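You operate a simulated robot arm through the tools that you are given. There is no shell and no other tool.

The job below is to be done with a simulated robot arm. You get a single attempt, and the scene is never put back.

## Task
Push the black drawer shut. Open the cutlery drawer, take the blue teaspoon on the chest top and put it away inside, then shut the drawer. Set the wine slider to 5. Put the yellow mug in the inside of the draining rack. Take the cheese rind and leave it on top of the tape box. Any order will do. Set down upright: yellow mug. The wine slider goes toward x +1.0, y -0.2, z +0.0 (a direction in the base frame), to its stop.

It is judged by the outcome, as a careful person would: the job done as asked, and still so three seconds after it is handed in. It fails if anything else is knocked over, pushed out of place, dropped, spilled or broken.

## Robot
A 6-joint arm with a two-finger parallel gripper on a trunk, on a base that drives. Base frame: it is fixed to the floor where the robot stands at the start and does not move with it; the origin is under the middle of the robot, x ahead of it, y to its left, z up. Units: mm, rad, N and s.
Its first joint turns from -2.897 to 2.897 rad. Places, roughly: black drawer [6700, 100, 200]; blue teaspoon (16x3x2 cm) [5100, -600, 900]; cheese rind (5x4x3 cm) [1200, -1300, 800]; cutlery drawer [7200, -300, 800]; cutlery drawer inside [7200, -300, 700]; inside of the draining rack [2900, -1600, 900]; tape box [750, -1500, 750]; wine slider [2700, 2300, 800]; yellow mug (12x8x10 cm) [1700, 500, 800]. Payload 3.43 kg.
The tool frame sits at the grasp point between the pads (the TCP): z along the fingers, y along the line on which they close. The tips reach 34 mm beyond it. Largest opening 128 mm; finger width 24, thickness 12; the body of the gripper, 48 by 130 mm, starts 96 mm behind the TCP.
Orientation is that of the tool frame in the base frame, as a unit quaternion [x, y, z, w]. With the fingers straight down and closing along the base's y, the tool's x points along the base's -x, its y along +y and its z along -z.

## Interface
- The arm moves only by the tool play_rows. Its arguments are lists of equal length, an entry for each row: "linear": the shift along the tool's x, y, z in units of 400 mm (1.0 is 400 mm), a list of three; "rotation": the turn, a rotation vector about the tool's x, y, z in units of 60 degrees (1.0 is 60 degrees), a list of three; "grip": the closure in counts, from 0 (fully open) to 255 (shut). In form: {"linear": [[dx, dy, dz], ...], "rotation": [[rx, ry, rz], ...], "grip": [grip, ...]}. A call has 1 to 20 rows; each row is the pose to reach, as a shift and turn from the pose commanded when the call began, along the tool's axes at that moment. A call with a number of a shift or a turn outside -1 to 1 is refused whole. Each row takes 0.2 s and may step no farther than 50 mm and 0.15 rad from the row before; otherwise, or with a gripper value out of range, the whole call is refused. A pose out of reach is approached as far as the arm can. The call stops where the force on the tool passes 40 N (or 10 N more than at its start, if that is more) or the arm is blocked; 0.2 s more then pass. Each finger travels about 153 mm/s and halts on what it meets, pressing with about 33 N; the grip force reading is that of the motor and also rises with nothing between the fingers. The clock runs only during rows and for 0.2 s after the last one: add rows that repeat a pose to give the fingers time. It gives the time, the measured TCP pose, the force on the tool (base axes), the opening and the grip force at its end, in the units of the frame above (readings bear some noise), with the torque about the TCP (base axes, N m) and any sound that the robot's microphone picked up, and new pictures: "show" is both (left out), scene, wrist or none.
- Cameras (640 x 400 px; columns grow to the right, rows downward): "scene" is now at [169.2, 216.3, 1199.2]; the picture's right is [-0.04, -1.00, 0.00], its down [-0.57, 0.03, -0.82] and it looks along [0.82, -0.04, -0.57] (base axes); focal length 260 px, centre (320, 200). "wrist" rides on the gripper at [76, -11, -160] in the tool frame; the picture's right is [0.15, 0.99, 0.00], its down [-0.88, 0.13, -0.46] and it looks along [-0.45, 0.07, 0.89] (tool axes); focal length 234 px, centre (320, 200). There is no depth. A picture from a camera that has moved, and an enlarged one, comes with that camera's place and axes in the base frame and with its lens.
- base_move(legs): drives the robot by 1 to 6 legs, each [ahead, left, turn to the left] in mm, mm and rad, along the robot's own axes; the way and the turn of a leg run together, so that a leg with both is an arc; at most 1500 mm and 3.142 rad a leg. The arm and the cameras ride along, it lands a little off, and it stops where it bumps. It gives what a move gives, and a new picture of the scene camera.
- turn_head(pan, tilt): turns the head with the scene camera to pan (to the left, within 2.496 rad either way) and tilt (down, from -0.506 to 1.204), counted from straight ahead of the robot. It gives what a move gives, and a new picture of the scene camera.
- enlarge(camera, box): a new picture of the part [left, top, right, bottom] of that camera's present view, enlarged. No time passes.
- sign_off(): hands the job in; it is judged then, once.

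Places have to be worked out from the pictures, the camera data and where the tool is seen. Open the gripper and draw the arm clear of the work before you hand the job in, unless the task says otherwise.

The tools are called after "Emit:" by a JSON object that holds its "method" and its "body". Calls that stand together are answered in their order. play_rows: Moves the arm, as the interface text tells. Its arguments: {"type":"object","properties":{"linear":{"type":"array","items":{"type":"array","items":{"type":"number"}}},"rotation":{"type":"array","items":{"type":"array","items":{"type":"number"}}},"grip":{"type":"array","items":{"type":"number"}},"show":{"type":"string","enum":["both","scene","wrist","none"]}},"required":["linear","rotation","grip"]} The other tools are called the same way: base_move (legs) drives the base; turn_head (pan, tilt) turns the head that bears the scene camera; enlarge (camera, box) takes an enlarged picture of a part of a camera's view; sign_off () hands the job in.

At the start:

```text
t: 0.0
position: [765.2, 185.8, 455.4]
ee_rot: [-0.001, 1.0, 0.0, 0.0]
force: [-0.4, 0.9, -0.1]
torque: [-0.02, 0.0, 0.0]
gripper_width: 128.1
finger_force: 0.1
robot x, y, heading: [2.2, -0.2, 0.004]
head pan, tilt: [-0.044, 0.607]
```

scene: 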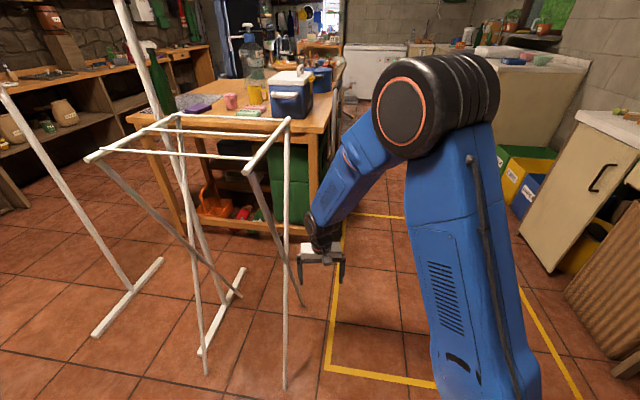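
wrist: 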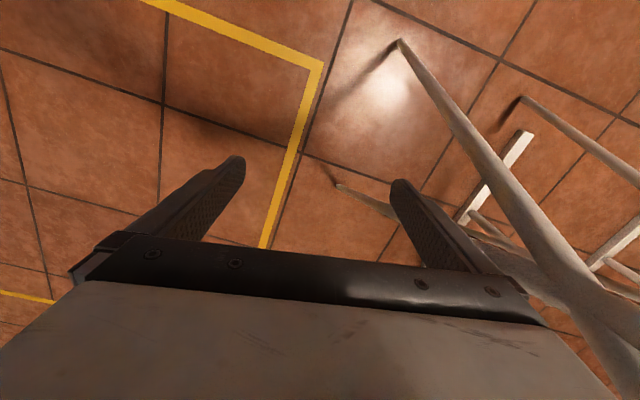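

I start by looking around with the head to learn the layout: a clothes horse stands just ahead-left, a table with a cooler is beyond, and cabinets are on the right.

Emit:
{"method": "turn_head", "body": {"pan": -0.9, "tilt": 0.5}}

Emit:
{"method": "turn_head", "body": {"pan": 0.0, "tilt": 0.2}}

Emit:
{"method": "turn_head", "body": {"pan": 0.9, "tilt": 0.4}}

Emit:
{"method": "turn_head", "body": {"pan": -1.7, "tilt": 0.5}}

Emit:
{"method": "turn_head", "body": {"pan": 2.0, "tilt": 0.5}}

```text
t: 1.2
position: [766.3, 186.8, 455.7]
ee_rot: [0.0, 1.0, 0.0, 0.0]
force: [-0.5, 0.1, 0.1]
torque: [-0.04, 0.0, -0.02]
gripper_width: 127.9
finger_force: 0.0
robot x, y, heading: [1.0, -1.4, 0.004]
head pan, tilt: [-0.901, 0.499]
camera scene: at [137.7, 149.0, 1208.8], right [-0.78, -0.62, 0.0], down [-0.3, 0.38, -0.88], along [0.55, -0.69, -0.48], focal length 260 px, centre (320, 200)
```

scene: 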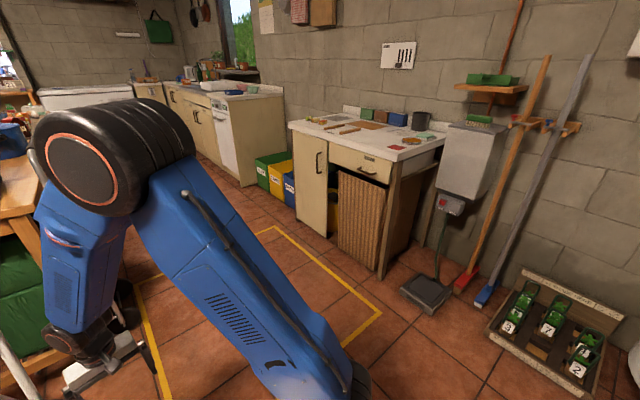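

```text
t: 2.4
position: [764.6, 185.2, 456.0]
ee_rot: [0.001, 1.0, 0.0, 0.0]
force: [0.8, -0.4, 0.9]
torque: [0.01, -0.02, 0.0]
gripper_width: 128.2
finger_force: 0.0
robot x, y, heading: [-0.1, 0.3, -0.008]
head pan, tilt: [0.0, 0.201]
camera scene: at [174.3, 220.1, 1236.5], right [0.0, -1.0, 0.0], down [-0.2, 0.0, -0.98], along [0.98, 0.0, -0.2], focal length 260 px, centre (320, 200)
```

scene: 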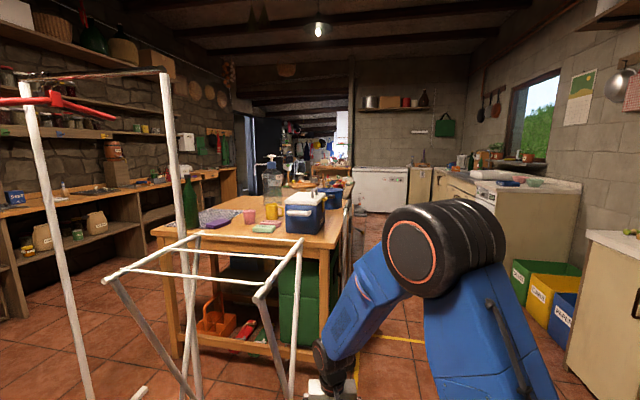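

```text
t: 3.6
position: [765.1, 185.5, 454.6]
ee_rot: [0.0, 1.0, 0.0, 0.0]
force: [-0.3, -0.7, -0.1]
torque: [0.0, -0.03, 0.04]
gripper_width: 127.9
finger_force: 0.1
robot x, y, heading: [2.6, 1.8, -0.001]
head pan, tilt: [0.901, 0.4]
camera scene: at [138.7, 292.8, 1218.0], right [0.78, -0.62, 0.0], down [-0.24, -0.3, -0.92], along [0.57, 0.72, -0.39], focal length 260 px, centre (320, 200)
```

scene: 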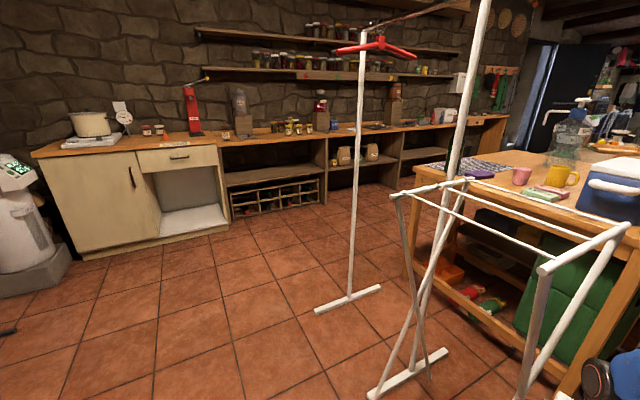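

```text
t: 5.9
position: [766.0, 186.4, 455.6]
ee_rot: [0.001, 1.0, 0.0, 0.0]
force: [0.0, -0.1, -0.1]
torque: [0.0, 0.01, -0.01]
gripper_width: 128.2
finger_force: 0.1
robot x, y, heading: [-0.9, 0.2, -0.0]
head pan, tilt: [-1.7, 0.499]
camera scene: at [69.5, 130.0, 1208.8], right [-0.99, 0.13, 0.0], down [0.06, 0.47, -0.88], along [-0.11, -0.87, -0.48], focal length 260 px, centre (320, 200)
```

scene: 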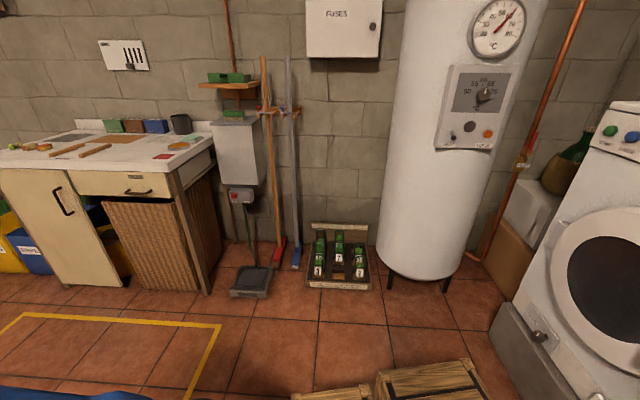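

```text
t: 9.0
position: [765.9, 185.3, 456.3]
ee_rot: [0.0, 1.0, -0.001, 0.0]
force: [0.3, -0.2, -0.2]
torque: [0.02, 0.02, 0.02]
gripper_width: 128.3
finger_force: 0.0
robot x, y, heading: [-0.4, -0.6, 0.002]
head pan, tilt: [2.0, 0.499]
camera scene: at [43.3, 303.0, 1208.8], right [0.91, 0.42, 0.0], down [0.2, -0.44, -0.88], along [-0.37, 0.8, -0.48], focal length 260 px, centre (320, 200)
```

scene: 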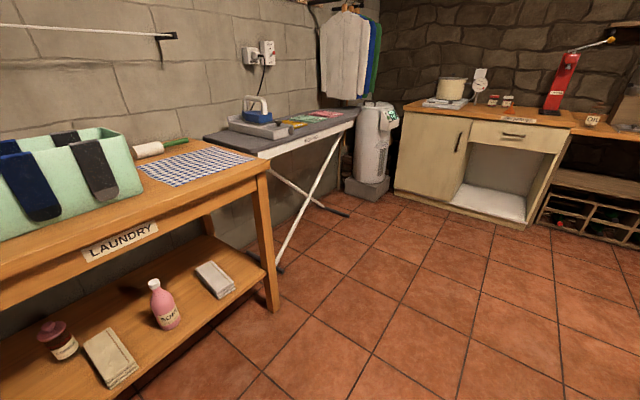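

The right-hand counter should hold the cheese rind and the tape box; I point the head there and enlarge.

Emit:
{"method": "turn_head", "body": {"pan": -1.15, "tilt": 0.35}}

Emit:
{"method": "enlarge", "body": {"camera": "scene", "box": [160, 130, 480, 330]}}

```text
t: 11.7
position: [765.5, 186.8, 455.1]
ee_rot: [-0.001, 1.0, 0.001, 0.001]
force: [0.3, -0.6, 0.4]
torque: [0.03, 0.0, -0.04]
gripper_width: 127.8
finger_force: 0.1
robot x, y, heading: [-1.4, -0.9, -0.004]
head pan, tilt: [-1.15, 0.351]
camera scene: at [119.2, 135.2, 1222.5], right [-0.91, -0.41, 0.0], down [-0.14, 0.31, -0.94], along [0.38, -0.86, -0.34], focal length 260 px, centre (320, 200)
```

scene: 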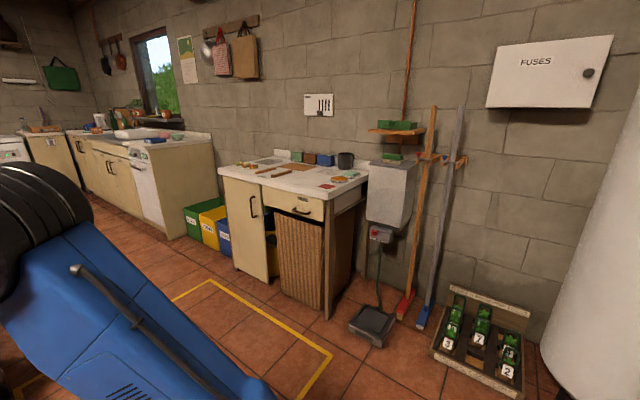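

```text
2.00 times, centred on (320, 230) of scene
camera zoom: at [119.2, 135.2, 1222.5], right [-0.91, -0.41, 0.0], down [-0.14, 0.31, -0.94], along [0.38, -0.86, -0.34], focal length 521 px, centre (320, 140)
```

zoom: 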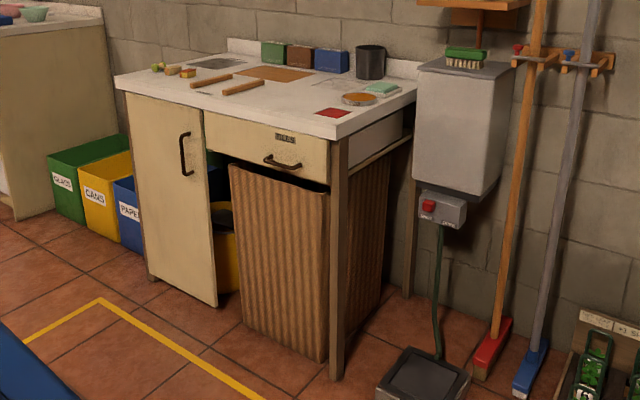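

The room appears turned about -0.2 rad relative to the base frame. Before driving I fold the arm up and toward the robot's midline, clear of the clothes horse on the left.

Emit:
{"method": "play_rows", "body": {"linear": [[0, -0.1, 0], [0, -0.2, -0.03], [0.03, -0.3, -0.08], [0.1, -0.38, -0.15], [0.17, -0.42, -0.24], [0.24, -0.46, -0.33], [0.31, -0.46, -0.43], [0.38, -0.46, -0.53], [0.45, -0.46, -0.63], [0.52, -0.46, -0.73], [0.59, -0.46, -0.83], [0.66, -0.46, -0.93], [0.7, -0.46, -1.0]], "rotation": [[0, 0, 0], [0, 0, 0], [0, 0, 0], [0, 0, 0], [0, 0, 0], [0, 0, 0], [0, 0, 0], [0, 0, 0], [0, 0, 0], [0, 0, 0], [0, 0, 0], [0, 0, 0], [0, 0, 0]], "grip": [0, 0, 0, 0, 0, 0, 0, 0, 0, 0, 0, 0, 0]}}

```text
refused: row 4 steps farther than a row can; nothing moved
```

The fourth step was a hair too long, so I re-space the rows and repeat the same fold.

Emit:
{"method": "play_rows", "body": {"linear": [[0, -0.1, 0], [0, -0.2, -0.03], [0.03, -0.3, -0.08], [0.08, -0.37, -0.15], [0.15, -0.42, -0.23], [0.22, -0.46, -0.32], [0.28, -0.46, -0.42], [0.35, -0.46, -0.52], [0.42, -0.46, -0.62], [0.49, -0.46, -0.72], [0.56, -0.46, -0.82], [0.63, -0.46, -0.92], [0.7, -0.46, -1.0]], "rotation": [[0, 0, 0], [0, 0, 0], [0, 0, 0], [0, 0, 0], [0, 0, 0], [0, 0, 0], [0, 0, 0], [0, 0, 0], [0, 0, 0], [0, 0, 0], [0, 0, 0], [0, 0, 0], [0, 0, 0]], "grip": [0, 0, 0, 0, 0, 0, 0, 0, 0, 0, 0, 0, 0]}}

Emit:
{"method": "turn_head", "body": {"pan": -0.3, "tilt": 0.6}}

```text
t: 14.5
position: [485.3, 3.8, 855.7]
ee_rot: [0.001, 1.0, 0.0, 0.0]
force: [-0.2, 0.8, -0.4]
torque: [0.0, 0.05, -0.01]
gripper_width: 128.0
finger_force: 0.0
robot x, y, heading: [0.1, 0.9, 0.003]
head pan, tilt: [-1.15, 0.351]
camera scene: at [119.3, 135.2, 1222.5], right [-0.91, -0.41, 0.0], down [-0.14, 0.31, -0.94], along [0.38, -0.86, -0.34], focal length 260 px, centre (320, 200)
camera wrist: at [410.4, -8.8, 1015.5], right [-0.15, 0.99, 0.0], down [0.88, 0.13, 0.46], along [0.45, 0.07, -0.89], focal length 234 px, centre (320, 200)
```

scene: 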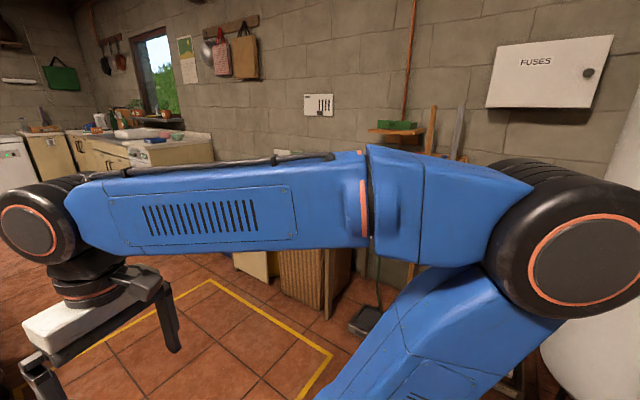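
wrist: 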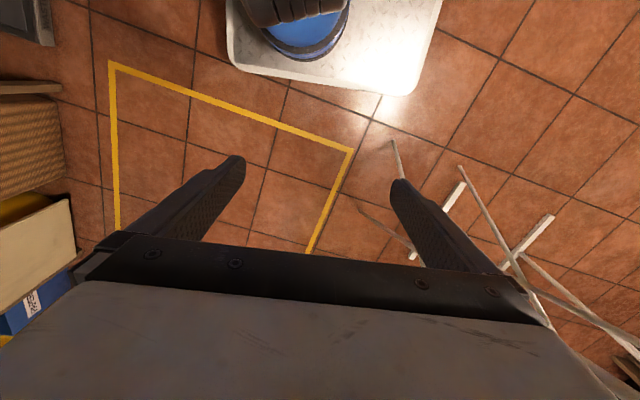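

```text
t: 15.6
position: [485.5, 2.2, 854.9]
ee_rot: [0.0, 1.0, 0.0, 0.0]
force: [0.2, -0.2, 0.4]
torque: [-0.02, -0.05, -0.01]
gripper_width: 128.0
finger_force: 0.0
robot x, y, heading: [-0.2, -1.1, 0.002]
head pan, tilt: [-0.3, 0.6]
camera scene: at [165.5, 193.9, 1199.8], right [-0.3, -0.95, 0.0], down [-0.54, 0.17, -0.83], along [0.79, -0.24, -0.56], focal length 260 px, centre (320, 200)
```

scene: 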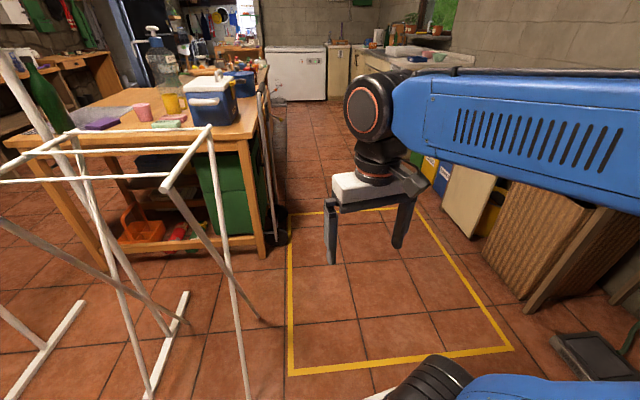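

The arm is folded at (485, 3, 855). I saw wooden crates near the robot's right rear, so I look straight down on the right before driving.

Emit:
{"method": "turn_head", "body": {"pan": -1.7, "tilt": 1.1}}

Emit:
{"method": "turn_head", "body": {"pan": -2.45, "tilt": 0.9}}

Emit:
{"method": "turn_head", "body": {"pan": -0.9, "tilt": 1.1}}

```text
t: 17.2
position: [486.0, 2.7, 854.0]
ee_rot: [0.0, 1.0, 0.001, 0.0]
force: [-0.8, 0.7, 0.5]
torque: [0.02, -0.03, -0.02]
gripper_width: 128.0
finger_force: 0.1
robot x, y, heading: [1.5, 0.1, -0.007]
head pan, tilt: [-1.7, 1.1]
camera scene: at [73.0, 157.5, 1161.2], right [-0.99, 0.13, 0.0], down [0.11, 0.88, -0.45], along [-0.06, -0.45, -0.89], focal length 260 px, centre (320, 200)
```

scene: 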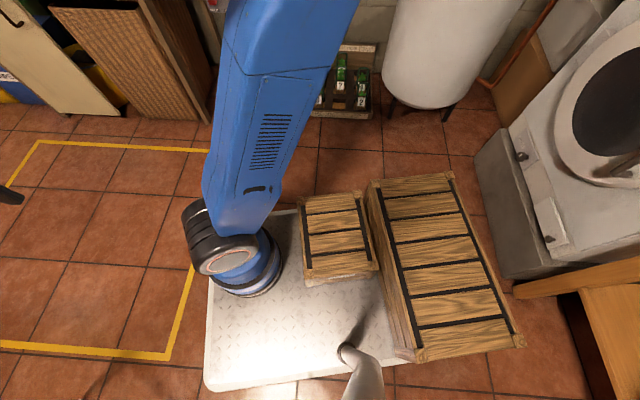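

```text
t: 18.3
position: [485.5, 1.8, 854.2]
ee_rot: [0.0, 1.0, -0.001, -0.001]
force: [1.2, -1.1, 0.0]
torque: [-0.02, -0.01, 0.01]
gripper_width: 127.8
finger_force: 0.0
robot x, y, heading: [0.9, -1.1, 0.005]
head pan, tilt: [-2.45, 0.901]
camera scene: at [22.9, 172.0, 1175.0], right [-0.64, 0.77, 0.0], down [0.6, 0.5, -0.62], along [-0.48, -0.4, -0.78], focal length 260 px, centre (320, 200)
```

scene: 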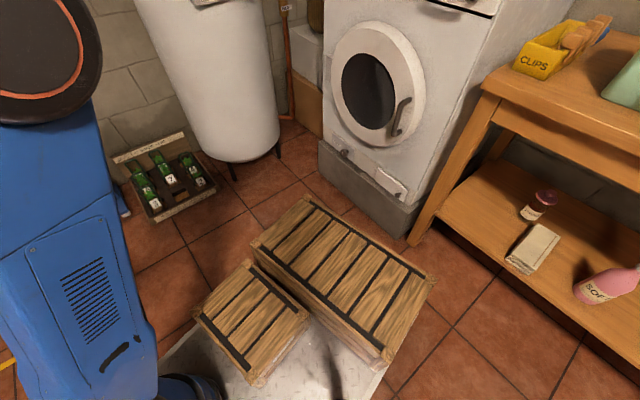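

```text
t: 19.9
position: [484.6, 1.4, 854.8]
ee_rot: [0.0, 1.0, 0.0, 0.0]
force: [-0.5, 0.1, -0.1]
torque: [0.01, 0.0, 0.02]
gripper_width: 127.8
finger_force: 0.1
robot x, y, heading: [0.6, -0.8, -0.003]
head pan, tilt: [-0.901, 1.1]
camera scene: at [120.3, 170.6, 1161.1], right [-0.78, -0.62, 0.0], down [-0.55, 0.7, -0.45], along [0.28, -0.36, -0.89], focal length 260 px, centre (320, 200)
```

scene: 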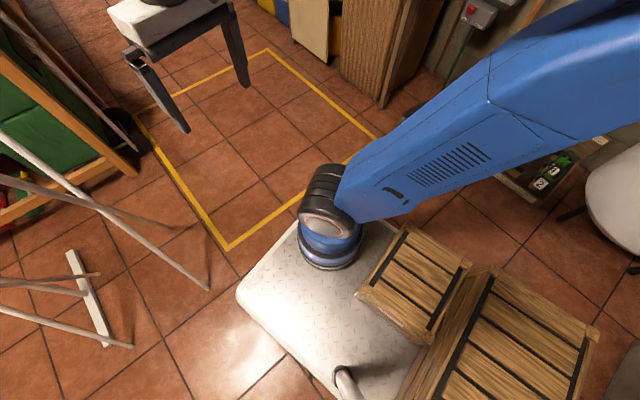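

The crates ride on the robot's own deck, whose footprint is about x -480..440, y ±300. I turn to line up with the room (about -0.25 rad) and drive into the yellow zone beside the right counter.

Emit:
{"method": "base_move", "body": {"legs": [[0, 0, -0.25], [0, -400, 0], [1000, 0, 0]]}}

Emit:
{"method": "turn_head", "body": {"pan": -1.5, "tilt": 0.55}}

```text
t: 28.0
position: [1338.8, -757.0, 853.9]
ee_rot: [0.131, 0.991, 0.001, 0.0]
force: [-0.6, 0.1, 0.4]
torque: [0.01, -0.01, -0.02]
gripper_width: 127.9
finger_force: 0.0
robot x, y, heading: [868.4, -629.2, -0.26]
head pan, tilt: [-0.901, 1.1]
camera scene: at [1029.7, -499.3, 1161.1], right [-0.92, -0.4, 0.0], down [-0.35, 0.82, -0.45], along [0.18, -0.42, -0.89], focal length 260 px, centre (320, 200)
```

scene: 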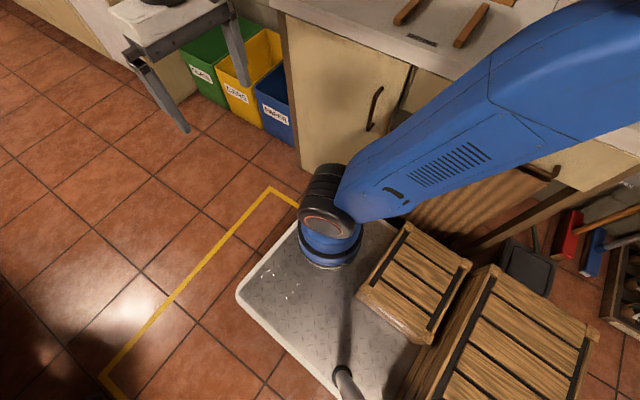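

```text
t: 29.0
position: [1338.8, -757.4, 854.7]
ee_rot: [0.131, 0.991, 0.0, 0.0]
force: [-0.2, 0.5, 0.2]
torque: [-0.01, 0.0, 0.03]
gripper_width: 128.0
finger_force: 0.0
robot x, y, heading: [867.7, -631.3, -0.264]
head pan, tilt: [-1.499, 0.55]
camera scene: at [987.7, -529.5, 1204.2], right [-0.98, 0.19, 0.0], down [0.1, 0.51, -0.85], along [-0.16, -0.84, -0.52], focal length 260 px, centre (320, 200)
```

scene: 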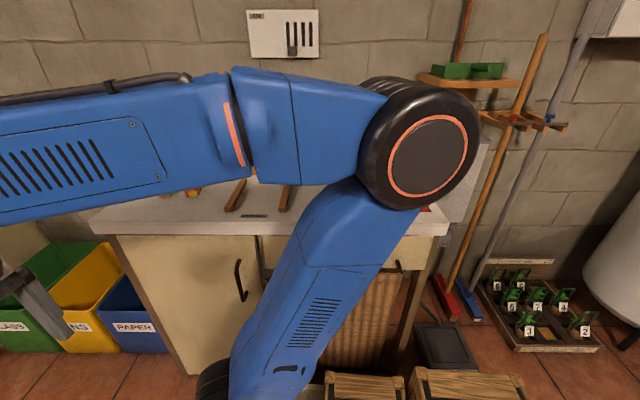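

The arm blocks the head's view of the counter. I raise the gripper and swing it to the right over the counter so that the wrist camera can look at it.

Emit:
{"method": "play_rows", "body": {"linear": [[0, 0, -0.1], [0, 0, -0.2], [0, 0, -0.3], [0, 0, -0.4], [0, 0, -0.5], [0, -0.1, -0.55], [0, -0.2, -0.55], [0, -0.3, -0.55], [0, -0.4, -0.55], [0, -0.5, -0.55], [0.06, -0.6, -0.55], [0.12, -0.7, -0.55], [0.18, -0.8, -0.55]], "rotation": [[0, 0, 0], [0, 0, 0], [0, 0, 0], [0, 0, 0.1], [0, 0, 0.2], [0, 0, 0.3], [0, 0, 0.4], [0, 0, 0.5], [0, 0, 0.6], [0, 0, 0.7], [0, 0, 0.8], [0, 0, 0.9], [0, 0, 1.0]], "grip": [0, 0, 0, 0, 0, 0, 0, 0, 0, 0, 0, 0, 0]}}

```text
t: 31.8
position: [1184.0, -1044.8, 1076.3]
ee_rot: [0.609, 0.793, -0.001, -0.001]
force: [0.4, -0.9, 0.5]
torque: [-0.02, 0.01, -0.02]
gripper_width: 128.0
finger_force: 0.1
robot x, y, heading: [870.4, -635.2, -0.262]
head pan, tilt: [-1.499, 0.55]
camera scene: at [987.5, -529.3, 1204.3], right [-0.98, 0.19, 0.0], down [0.1, 0.51, -0.85], along [-0.16, -0.84, -0.52], focal length 260 px, centre (320, 200)
camera wrist: at [1155.1, -974.8, 1236.7], right [0.92, 0.4, 0.0], down [0.35, -0.82, 0.46], along [0.18, -0.42, -0.89], focal length 234 px, centre (320, 200)
```

scene: 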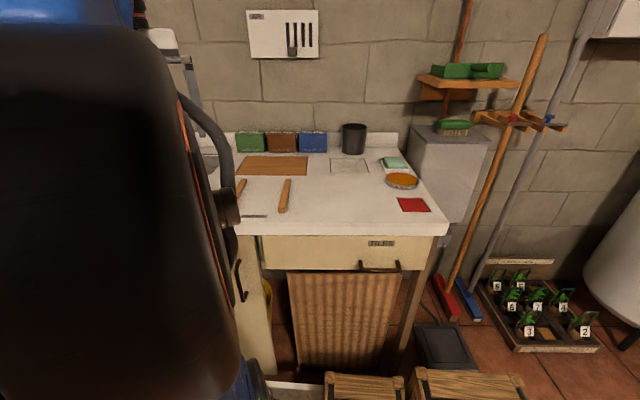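
wrist: 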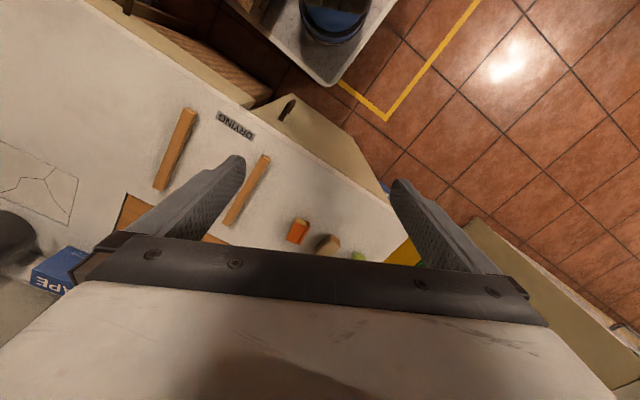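

The blue box reads "…APE" – the tape box. Near the front-left of the counter are an orange, a tan and a green item; I enlarge to tell which is the cheese rind.

Emit:
{"method": "enlarge", "body": {"camera": "wrist", "box": [260, 190, 420, 290]}}

Emit:
{"method": "enlarge", "body": {"camera": "wrist", "box": [0, 130, 160, 330]}}

Emit:
{"method": "enlarge", "body": {"camera": "scene", "box": [220, 110, 460, 260]}}

```text
4.00 times, centred on (340, 240) of wrist
camera zoom: at [1155.1, -974.8, 1236.7], right [0.92, 0.4, 0.0], down [0.35, -0.82, 0.46], along [0.18, -0.42, -0.89], focal length 937 px, centre (240, 40)
```

zoom: 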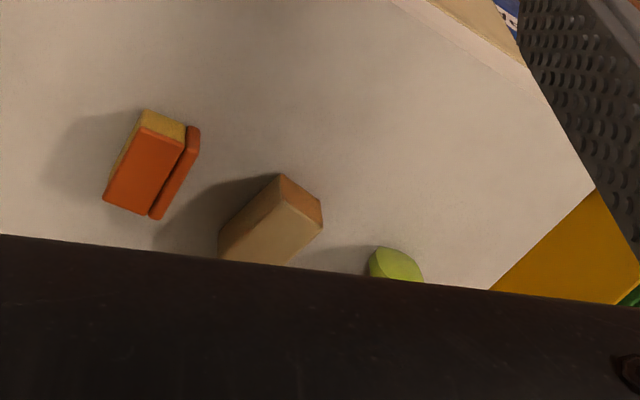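

```text
2.00 times, centred on (80, 230) of wrist
camera zoom: at [1155.1, -974.8, 1236.7], right [0.92, 0.4, 0.0], down [0.35, -0.82, 0.46], along [0.18, -0.42, -0.89], focal length 468 px, centre (800, 140)
```

zoom: 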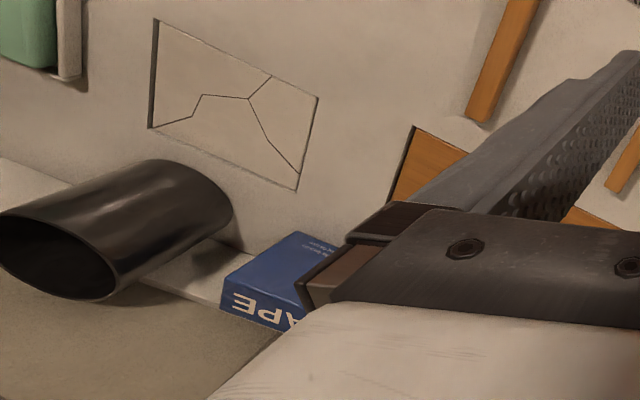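

```text
2.67 times, centred on (340, 185) of scene
camera zoom: at [987.5, -529.3, 1204.3], right [-0.98, 0.19, 0.0], down [0.1, 0.51, -0.85], along [-0.16, -0.84, -0.52], focal length 694 px, centre (267, 240)
```

zoom: 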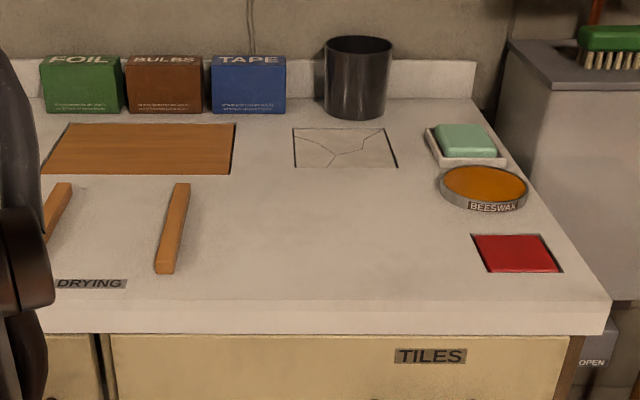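

The likely cheese rind is the yellow block with orange rind at about (1226, -1263, 815). I move the gripper above it to get a clean view between the fingers.

Emit:
{"method": "play_rows", "body": {"linear": [[-0.11, -0.008, 0.02], [-0.22, -0.016, 0.04], [-0.33, -0.024, 0.06], [-0.44, -0.032, 0.08], [-0.55, -0.039, 0.1]], "rotation": [[0, 0, 0], [0, 0, 0], [0, 0, 0], [0, 0, 0], [0, 0, 0]], "grip": [0, 0, 0, 0, 0], "show": "wrist"}}

Emit:
{"method": "enlarge", "body": {"camera": "wrist", "box": [220, 60, 420, 190]}}

```text
t: 33.0
position: [1226.4, -1263.6, 1035.7]
ee_rot: [0.609, 0.793, -0.001, 0.001]
force: [-0.5, 0.7, 0.8]
torque: [-0.08, -0.04, 0.01]
gripper_width: 128.2
finger_force: 0.0
robot x, y, heading: [869.1, -632.2, -0.26]
head pan, tilt: [-1.499, 0.55]
camera wrist: at [1196.7, -1192.7, 1197.0], right [0.92, 0.4, 0.0], down [0.35, -0.82, 0.46], along [0.18, -0.42, -0.89], focal length 234 px, centre (320, 200)
```

wrist: 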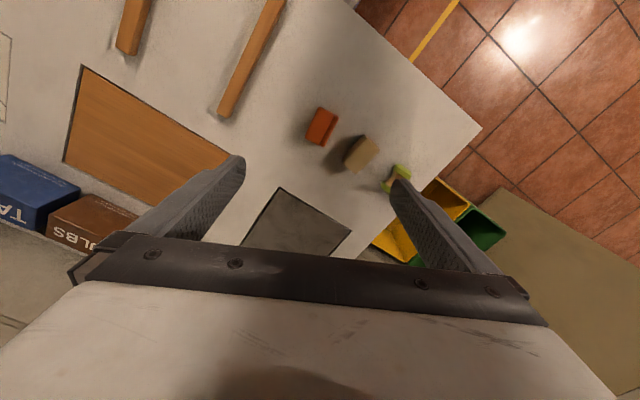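

```text
3.08 times, centred on (320, 125) of wrist
camera zoom: at [1196.7, -1192.7, 1197.0], right [0.92, 0.4, 0.0], down [0.35, -0.82, 0.46], along [0.18, -0.42, -0.89], focal length 720 px, centre (320, 431)
```

zoom: 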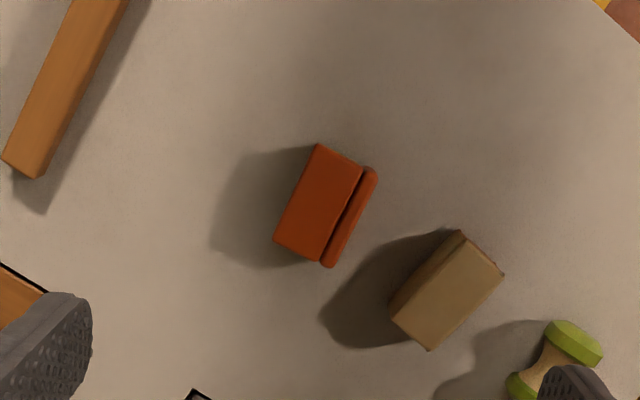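

Two wrist views put the orange-rinded cheese at about (1224, -1249), top z≈836, 33 mm wide in x and 50 mm long in y; the tan crust and apple core are neighbours. I align the fingers to close along x, narrow the opening and descend partway.

Emit:
{"method": "play_rows", "body": {"linear": [[0.0365, 0.005, 0], [0.0365, 0.005, 0.1], [0.0365, 0.005, 0.2], [0.0365, 0.005, 0.3], [0.0365, 0.005, 0.364], [0.0365, 0.005, 0.364]], "rotation": [[0, 0, 0.125], [0, 0, 0.25], [0, 0, 0.25], [0, 0, 0.25], [0, 0, 0.25], [0, 0, 0.25]], "grip": [143, 143, 143, 143, 143, 143]}}

Emit:
{"method": "enlarge", "body": {"camera": "wrist", "box": [220, 90, 420, 215]}}

```text
t: 34.4
position: [1225.0, -1249.4, 887.1]
ee_rot: [0.708, 0.706, 0.0, 0.0]
force: [-1.2, 0.1, -0.5]
torque: [0.01, -0.04, -0.01]
gripper_width: 56.2
finger_force: 0.1
robot x, y, heading: [871.1, -633.9, -0.264]
head pan, tilt: [-1.499, 0.55]
camera scene: at [987.6, -529.5, 1204.3], right [-0.98, 0.19, 0.0], down [0.1, 0.51, -0.85], along [-0.16, -0.84, -0.52], focal length 260 px, centre (320, 200)
camera wrist: at [1215.2, -1172.7, 1048.4], right [0.99, 0.15, 0.0], down [0.13, -0.88, 0.46], along [0.07, -0.45, -0.89], focal length 234 px, centre (320, 200)
```

scene: 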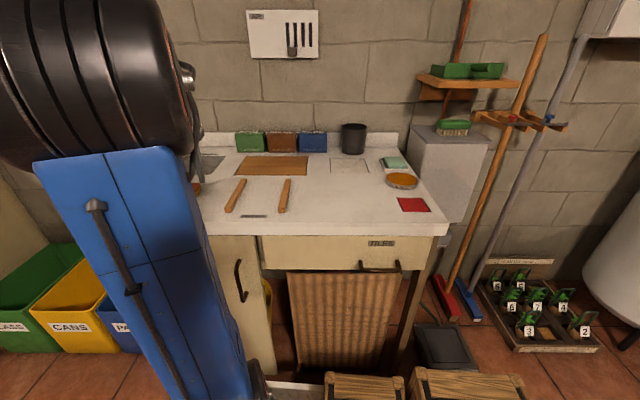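
wrist: 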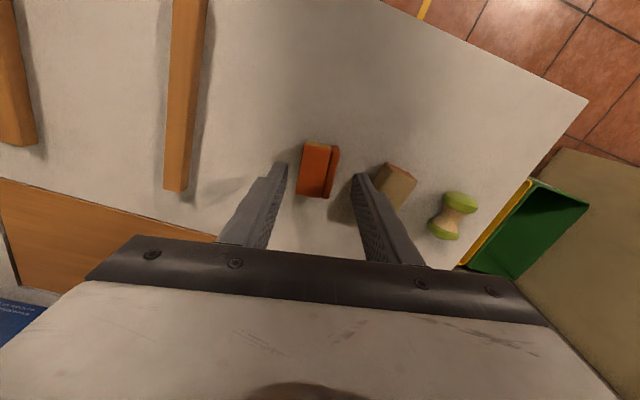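

```text
3.20 times, centred on (320, 152) of wrist
camera zoom: at [1215.2, -1172.7, 1048.4], right [0.99, 0.15, 0.0], down [0.13, -0.88, 0.46], along [0.07, -0.45, -0.89], focal length 749 px, centre (320, 352)
```

zoom: 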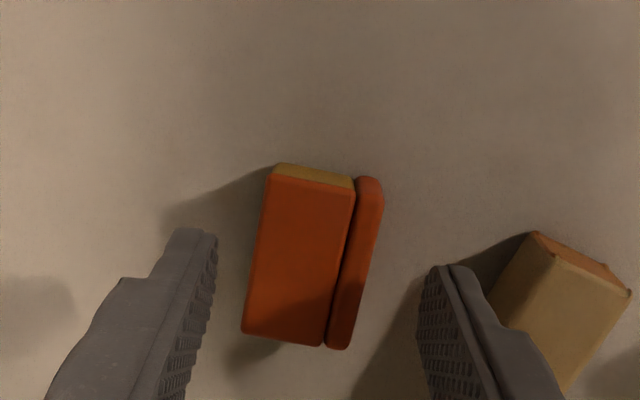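

The cheese is centred between the fingers, aligned in yaw. I descend slowly to TCP z≈849 and close.

Emit:
{"method": "play_rows", "body": {"linear": [[0, 0.004, 0.025], [0, 0.004, 0.05], [0, 0.004, 0.075], [0, 0.004, 0.095], [0, 0.004, 0.095], [0, 0.004, 0.095], [0, 0.004, 0.095], [0, 0.004, 0.095]], "rotation": [[0, 0, 0], [0, 0, 0], [0, 0, 0], [0, 0, 0], [0, 0, 0], [0, 0, 0], [0, 0, 0], [0, 0, 0]], "grip": [143, 143, 143, 143, 255, 255, 255, 255]}}

Emit:
{"method": "enlarge", "body": {"camera": "wrist", "box": [220, 90, 420, 215]}}

```text
t: 35.6
position: [1226.5, -1247.8, 854.1]
ee_rot: [0.708, 0.706, -0.001, 0.001]
force: [-1.8, 5.2, 12.9]
torque: [0.3, 0.25, -0.01]
gripper_width: 32.9
finger_force: 32.6
robot x, y, heading: [865.0, -634.2, -0.262]
head pan, tilt: [-1.499, 0.55]
stopped in row 6: the force on the tool passed its limit at 42 N (the readings are from after the stop); the commanded pose is now the measured one
camera scene: at [987.3, -529.1, 1204.3], right [-0.98, 0.19, 0.0], down [0.1, 0.51, -0.85], along [-0.16, -0.84, -0.52], focal length 260 px, centre (320, 200)
camera wrist: at [1216.1, -1172.1, 1014.3], right [0.99, 0.15, 0.0], down [0.13, -0.88, 0.46], along [0.07, -0.46, -0.89], focal length 234 px, centre (320, 200)
```

scene: 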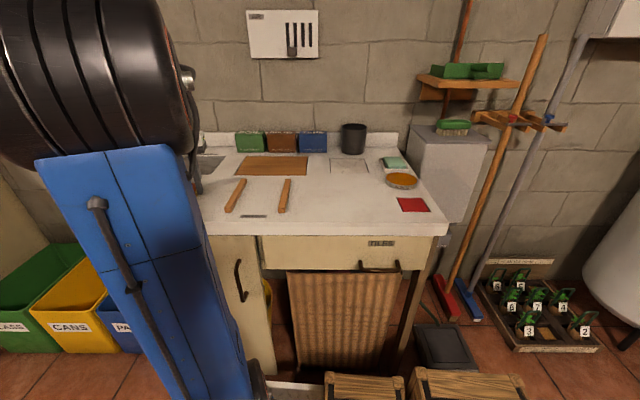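
wrist: 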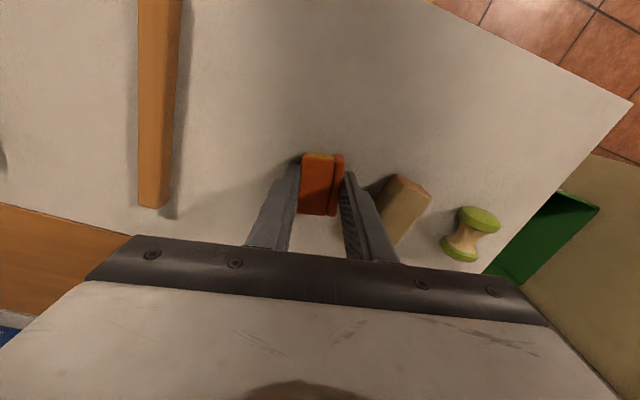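

```text
3.20 times, centred on (320, 152) of wrist
camera zoom: at [1216.1, -1172.1, 1014.3], right [0.99, 0.15, 0.0], down [0.13, -0.88, 0.46], along [0.07, -0.46, -0.89], focal length 749 px, centre (320, 352)
```

zoom: 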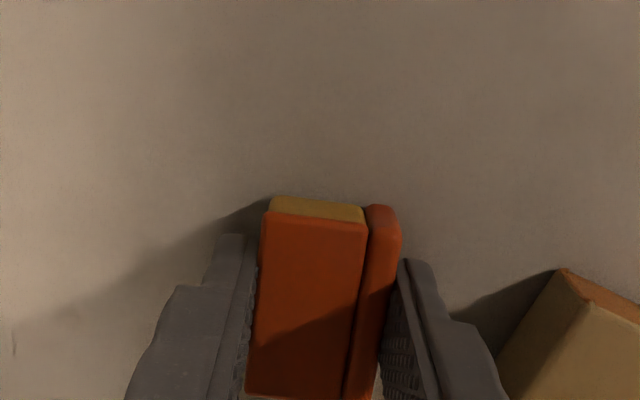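

The fingertips touched the counter (so its top is z≈820) and the grip holds the cheese at 33 mm. I lift it straight up.

Emit:
{"method": "play_rows", "body": {"linear": [[0, 0, -0.03], [0, 0, -0.1], [0, 0, -0.2], [0, 0, -0.3], [0, 0, -0.4]], "rotation": [[0, 0, 0], [0, 0, 0], [0, 0, 0], [0, 0, 0], [0, 0, 0]], "grip": [255, 255, 255, 255, 255], "show": "wrist"}}

Emit:
{"method": "turn_head", "body": {"pan": -1.6, "tilt": 0.35}}

Emit:
{"method": "enlarge", "body": {"camera": "scene", "box": [200, 110, 440, 260]}}

```text
t: 36.8
position: [1227.7, -1248.5, 1013.7]
ee_rot: [0.708, 0.706, -0.002, 0.001]
force: [0.7, -1.0, -0.9]
torque: [0.01, 0.04, 0.02]
gripper_width: 32.7
finger_force: 33.1
robot x, y, heading: [869.4, -633.7, -0.262]
head pan, tilt: [-1.499, 0.55]
camera wrist: at [1217.3, -1172.1, 1173.4], right [0.99, 0.15, 0.0], down [0.13, -0.88, 0.46], along [0.07, -0.45, -0.89], focal length 234 px, centre (320, 200)
```

wrist: 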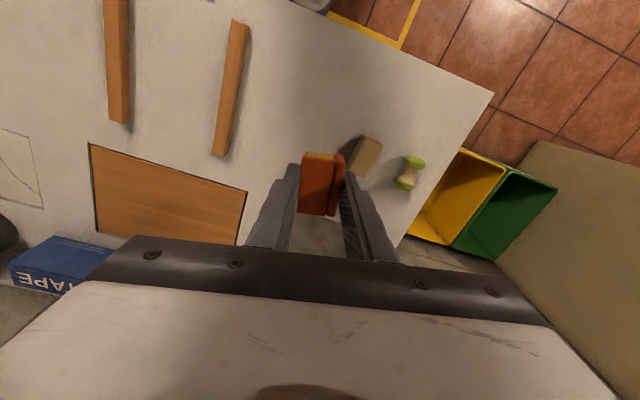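

```text
t: 37.6
position: [1227.6, -1248.8, 1012.3]
ee_rot: [0.707, 0.707, -0.002, 0.001]
force: [-0.1, 0.9, -1.2]
torque: [0.0, 0.0, -0.01]
gripper_width: 33.0
finger_force: 33.2
robot x, y, heading: [868.0, -632.4, -0.261]
head pan, tilt: [-1.6, 0.351]
camera scene: at [977.8, -530.5, 1222.5], right [-0.96, 0.29, 0.0], down [0.1, 0.33, -0.94], along [-0.27, -0.9, -0.34], focal length 260 px, centre (320, 200)
```

scene: 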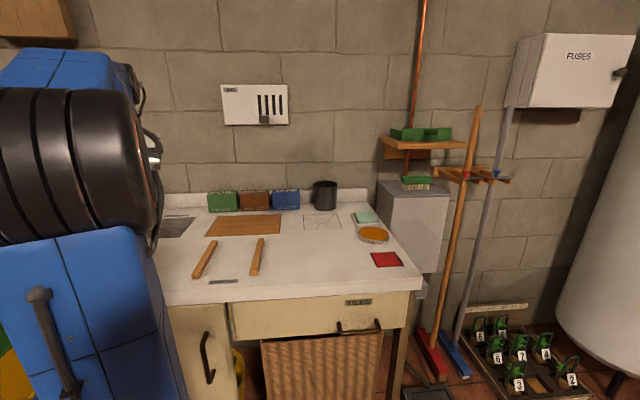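

```text
2.67 times, centred on (320, 185) of scene
camera zoom: at [977.8, -530.5, 1222.5], right [-0.96, 0.29, 0.0], down [0.1, 0.33, -0.94], along [-0.27, -0.9, -0.34], focal length 694 px, centre (320, 240)
```

zoom: 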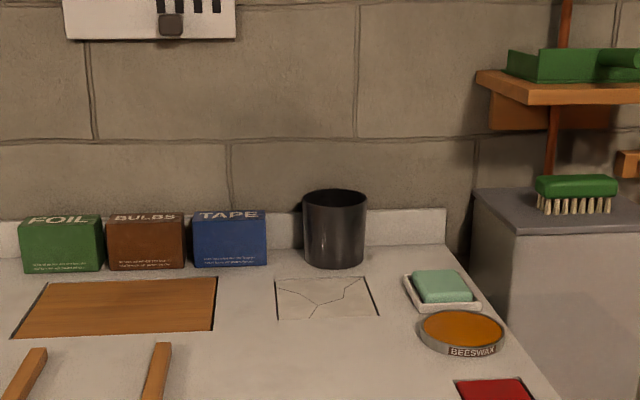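

The tape box's front base edge runs from about (773, -1500) to (882, -1524) with z=820 base. I enlarge both views to get its top face.

Emit:
{"method": "enlarge", "body": {"camera": "scene", "box": [265, 175, 345, 225]}}

Emit:
{"method": "enlarge", "body": {"camera": "wrist", "box": [0, 220, 128, 300]}}

```text
8.00 times, centred on (305, 200) of scene
camera zoom: at [977.8, -530.5, 1222.5], right [-0.96, 0.29, 0.0], down [0.1, 0.33, -0.94], along [-0.27, -0.9, -0.34], focal length 2083 px, centre (440, 200)
```

zoom: 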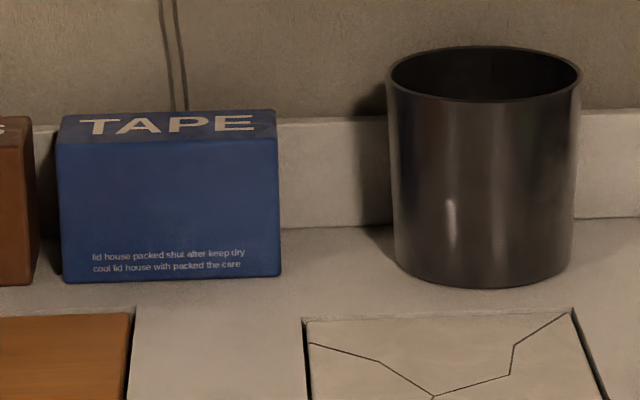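

```text
5.00 times, centred on (64, 260) of wrist
camera zoom: at [1217.2, -1171.9, 1173.0], right [0.99, 0.15, 0.0], down [0.13, -0.88, 0.46], along [0.07, -0.45, -0.89], focal length 1171 px, centre (1600, -100)
```

zoom: 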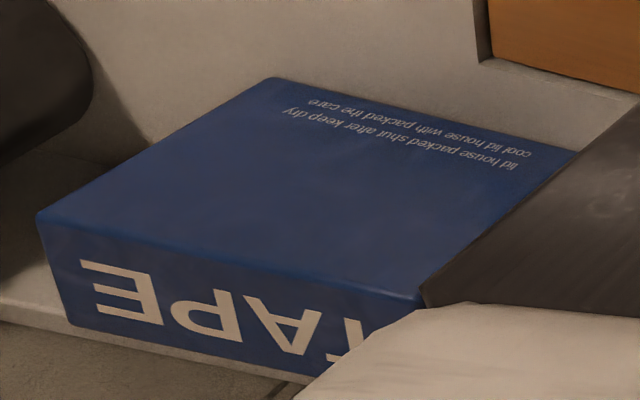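

The tape box top is centred at about (821, -1534), z≈892, 110 × 50 mm, with the wall close behind it. To keep the wrist off the wall I set the cheese down again on free counter, then re-grip it with the tool tilted 15° so it can be released flat.

Emit:
{"method": "play_rows", "body": {"linear": [[0.0325, -0.0925, 0], [0.0325, -0.0925, 0.1], [0.0325, -0.0925, 0.2], [0.0325, -0.0925, 0.3], [0.0325, -0.0925, 0.36], [0.0325, -0.0925, 0.38], [0.0325, -0.0925, 0.392], [0.0325, -0.0925, 0.392], [0.0325, -0.0925, 0.392], [0.0325, -0.0925, 0.392]], "rotation": [[0, 0, 0.105], [0, 0, 0.21], [0, 0, 0.21], [0, 0, 0.21], [0, 0, 0.21], [0, 0, 0.21], [0, 0, 0.21], [0, 0, 0.21], [0, 0, 0.21], [0, 0, 0.21]], "grip": [255, 255, 255, 255, 255, 255, 255, 143, 143, 143], "show": "wrist"}}

```text
t: 39.8
position: [1190.9, -1236.6, 855.4]
ee_rot: [0.781, 0.625, -0.001, 0.002]
force: [0.2, -0.4, 0.4]
torque: [-0.04, 0.01, 0.01]
gripper_width: 56.1
finger_force: 0.1
robot x, y, heading: [869.4, -630.8, -0.265]
head pan, tilt: [-1.6, 0.351]
camera wrist: at [1196.5, -1158.6, 1016.1], right [1.0, -0.07, 0.0], down [-0.07, -0.89, 0.46], along [-0.03, -0.46, -0.89], focal length 234 px, centre (320, 200)
```

wrist: 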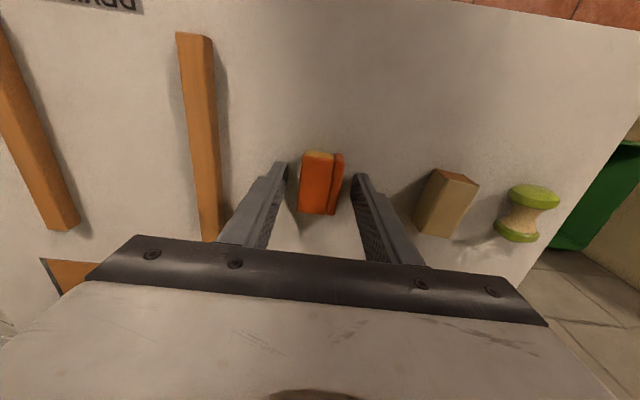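

The cheese sits free between the opened fingers. I tilt the tool 15° about the closing axis (fingers toward the wall) and close again.

Emit:
{"method": "play_rows", "body": {"linear": [[0, 0, -0.012], [0, 0, -0.012], [0, 0, -0.012], [0, 0, -0.012], [0, 0, -0.012], [0, 0, -0.012], [0, 0, -0.012]], "rotation": [[0, -0.125, 0], [0, -0.25, 0], [0, -0.25, 0], [0, -0.25, 0], [0, -0.25, 0], [0, -0.25, 0], [0, -0.25, 0]], "grip": [143, 143, 143, 255, 255, 255, 255], "show": "wrist"}}

```text
t: 41.4
position: [1190.5, -1236.9, 860.7]
ee_rot: [0.773, 0.62, -0.103, 0.084]
force: [0.1, 0.3, 1.2]
torque: [-0.03, 0.04, -0.01]
gripper_width: 32.7
finger_force: 33.0
robot x, y, heading: [871.2, -635.0, -0.267]
head pan, tilt: [-1.6, 0.351]
camera wrist: at [1205.0, -1121.4, 995.8], right [1.0, -0.08, -0.04], down [-0.03, -0.74, 0.67], along [-0.08, -0.67, -0.74], focal length 234 px, centre (320, 200)
```

wrist: 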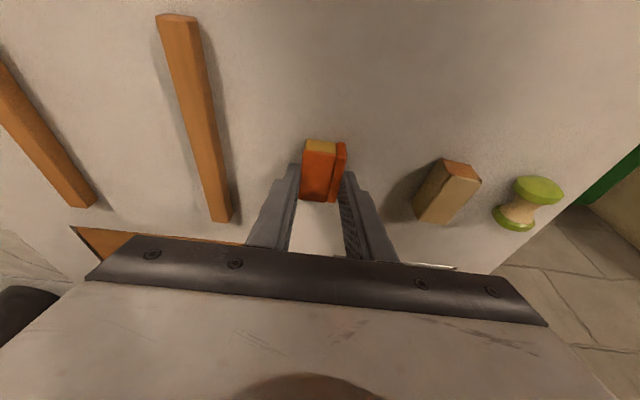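

The cheese is re-gripped with the tilt. I lift it 150 mm and start carrying it toward the tape box.

Emit:
{"method": "play_rows", "body": {"linear": [[-0.024, 0, -0.09], [-0.048, 0, -0.18], [-0.072, 0, -0.27], [-0.097, 0, -0.362], [-0.17, -0.062, -0.343], [-0.242, -0.123, -0.323], [-0.315, -0.185, -0.304], [-0.387, -0.247, -0.285], [-0.46, -0.308, -0.265], [-0.532, -0.37, -0.246], [-0.532, -0.37, -0.246]], "rotation": [[0, 0, 0], [0, 0, 0], [0, 0, 0], [0, 0, 0], [0, 0, 0], [0, 0, 0], [0, 0, 0], [0, 0, 0], [0, 0, 0], [0, 0, 0], [0, 0, 0]], "grip": [255, 255, 255, 255, 255, 255, 255, 255, 255, 255, 255]}}

```text
t: 43.8
position: [1004.2, -1379.6, 1013.0]
ee_rot: [0.774, 0.62, -0.103, 0.083]
force: [-0.7, -0.4, -0.7]
torque: [-0.01, 0.01, 0.03]
gripper_width: 32.8
finger_force: 33.3
robot x, y, heading: [870.2, -631.6, -0.262]
head pan, tilt: [-1.6, 0.351]
camera scene: at [977.8, -530.6, 1222.5], right [-0.96, 0.29, 0.0], down [0.1, 0.33, -0.94], along [-0.27, -0.9, -0.34], focal length 260 px, centre (320, 200)
camera wrist: at [1019.2, -1264.5, 1148.0], right [1.0, -0.08, -0.04], down [-0.03, -0.74, 0.67], along [-0.08, -0.67, -0.74], focal length 234 px, centre (320, 200)
```

scene: 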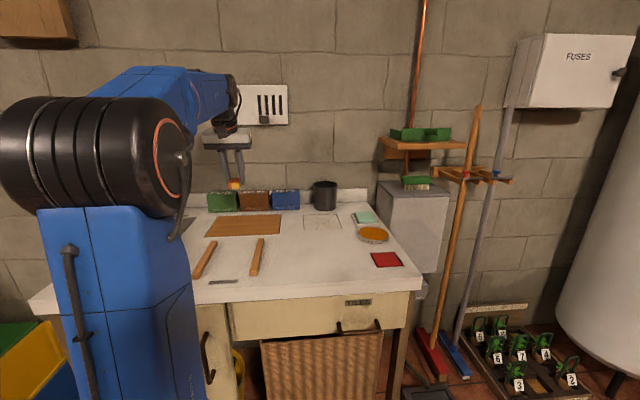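
wrist: 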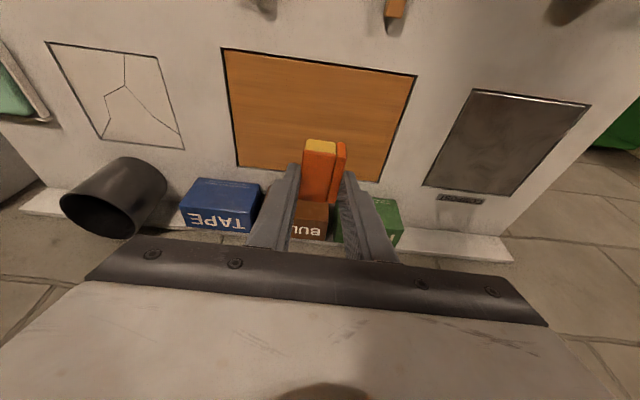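

The boxes show clearly. I carry the cheese over the tape box, keeping about 45 mm of clearance above it.

Emit:
{"method": "play_rows", "body": {"linear": [[-0.074, -0.06, 0.034], [-0.149, -0.121, 0.068], [-0.223, -0.181, 0.102], [-0.298, -0.242, 0.137], [-0.372, -0.302, 0.171], [-0.4465, -0.3625, 0.205], [-0.4465, -0.3625, 0.205]], "rotation": [[0, 0, 0], [0, 0, 0], [0, 0, 0], [0, 0, 0], [0, 0, 0], [0, 0, 0], [0, 0, 0]], "grip": [255, 255, 255, 255, 255, 255, 255]}}

Emit:
{"method": "enlarge", "body": {"camera": "scene", "box": [225, 120, 385, 220]}}

Emit:
{"method": "enlarge", "body": {"camera": "wrist", "box": [220, 110, 420, 235]}}

```text
t: 45.4
position: [821.8, -1537.0, 978.3]
ee_rot: [0.774, 0.619, -0.103, 0.083]
force: [0.7, -0.3, 0.6]
torque: [-0.02, -0.01, -0.01]
gripper_width: 32.7
finger_force: 33.2
robot x, y, heading: [869.4, -635.9, -0.265]
head pan, tilt: [-1.6, 0.351]
camera scene: at [977.7, -530.7, 1222.5], right [-0.96, 0.29, 0.0], down [0.1, 0.33, -0.94], along [-0.27, -0.9, -0.34], focal length 260 px, centre (320, 200)
camera wrist: at [837.5, -1422.9, 1114.0], right [1.0, -0.08, -0.04], down [-0.03, -0.74, 0.67], along [-0.08, -0.67, -0.74], focal length 234 px, centre (320, 200)
```

scene: 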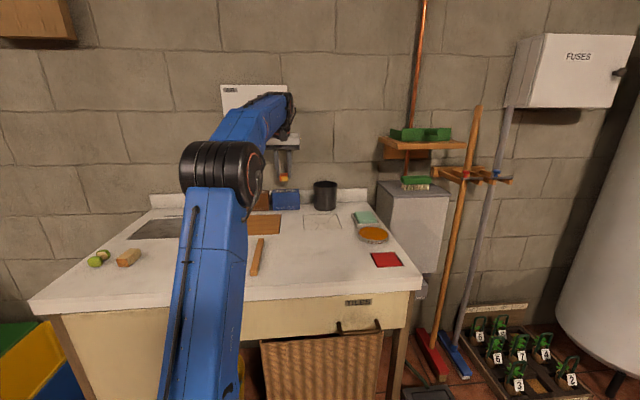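
wrist: 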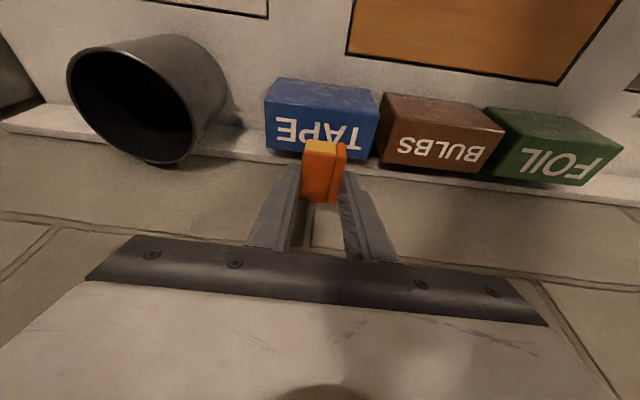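

```text
4.00 times, centred on (305, 170) of scene
camera zoom: at [977.7, -530.7, 1222.5], right [-0.96, 0.29, 0.0], down [0.1, 0.33, -0.94], along [-0.27, -0.9, -0.34], focal length 1041 px, centre (380, 320)
```

zoom: 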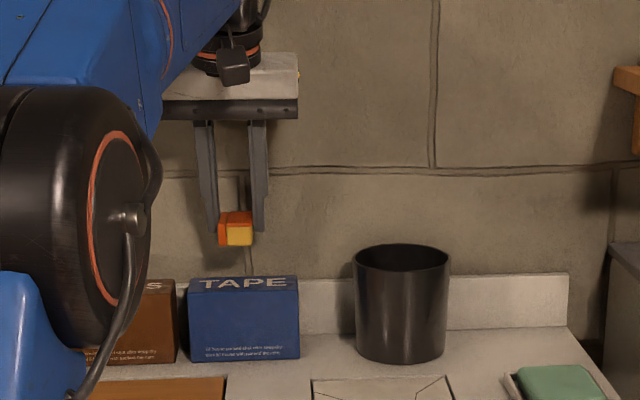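

```text
3.20 times, centred on (320, 172) of wrist
camera zoom: at [837.5, -1422.9, 1114.0], right [1.0, -0.08, -0.04], down [-0.03, -0.74, 0.67], along [-0.08, -0.67, -0.74], focal length 749 px, centre (320, 288)
```

zoom: 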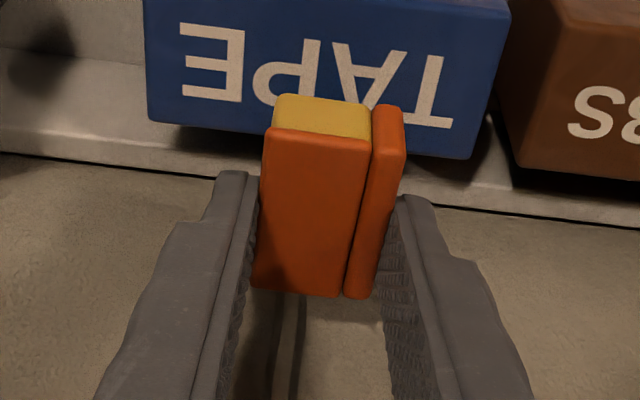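

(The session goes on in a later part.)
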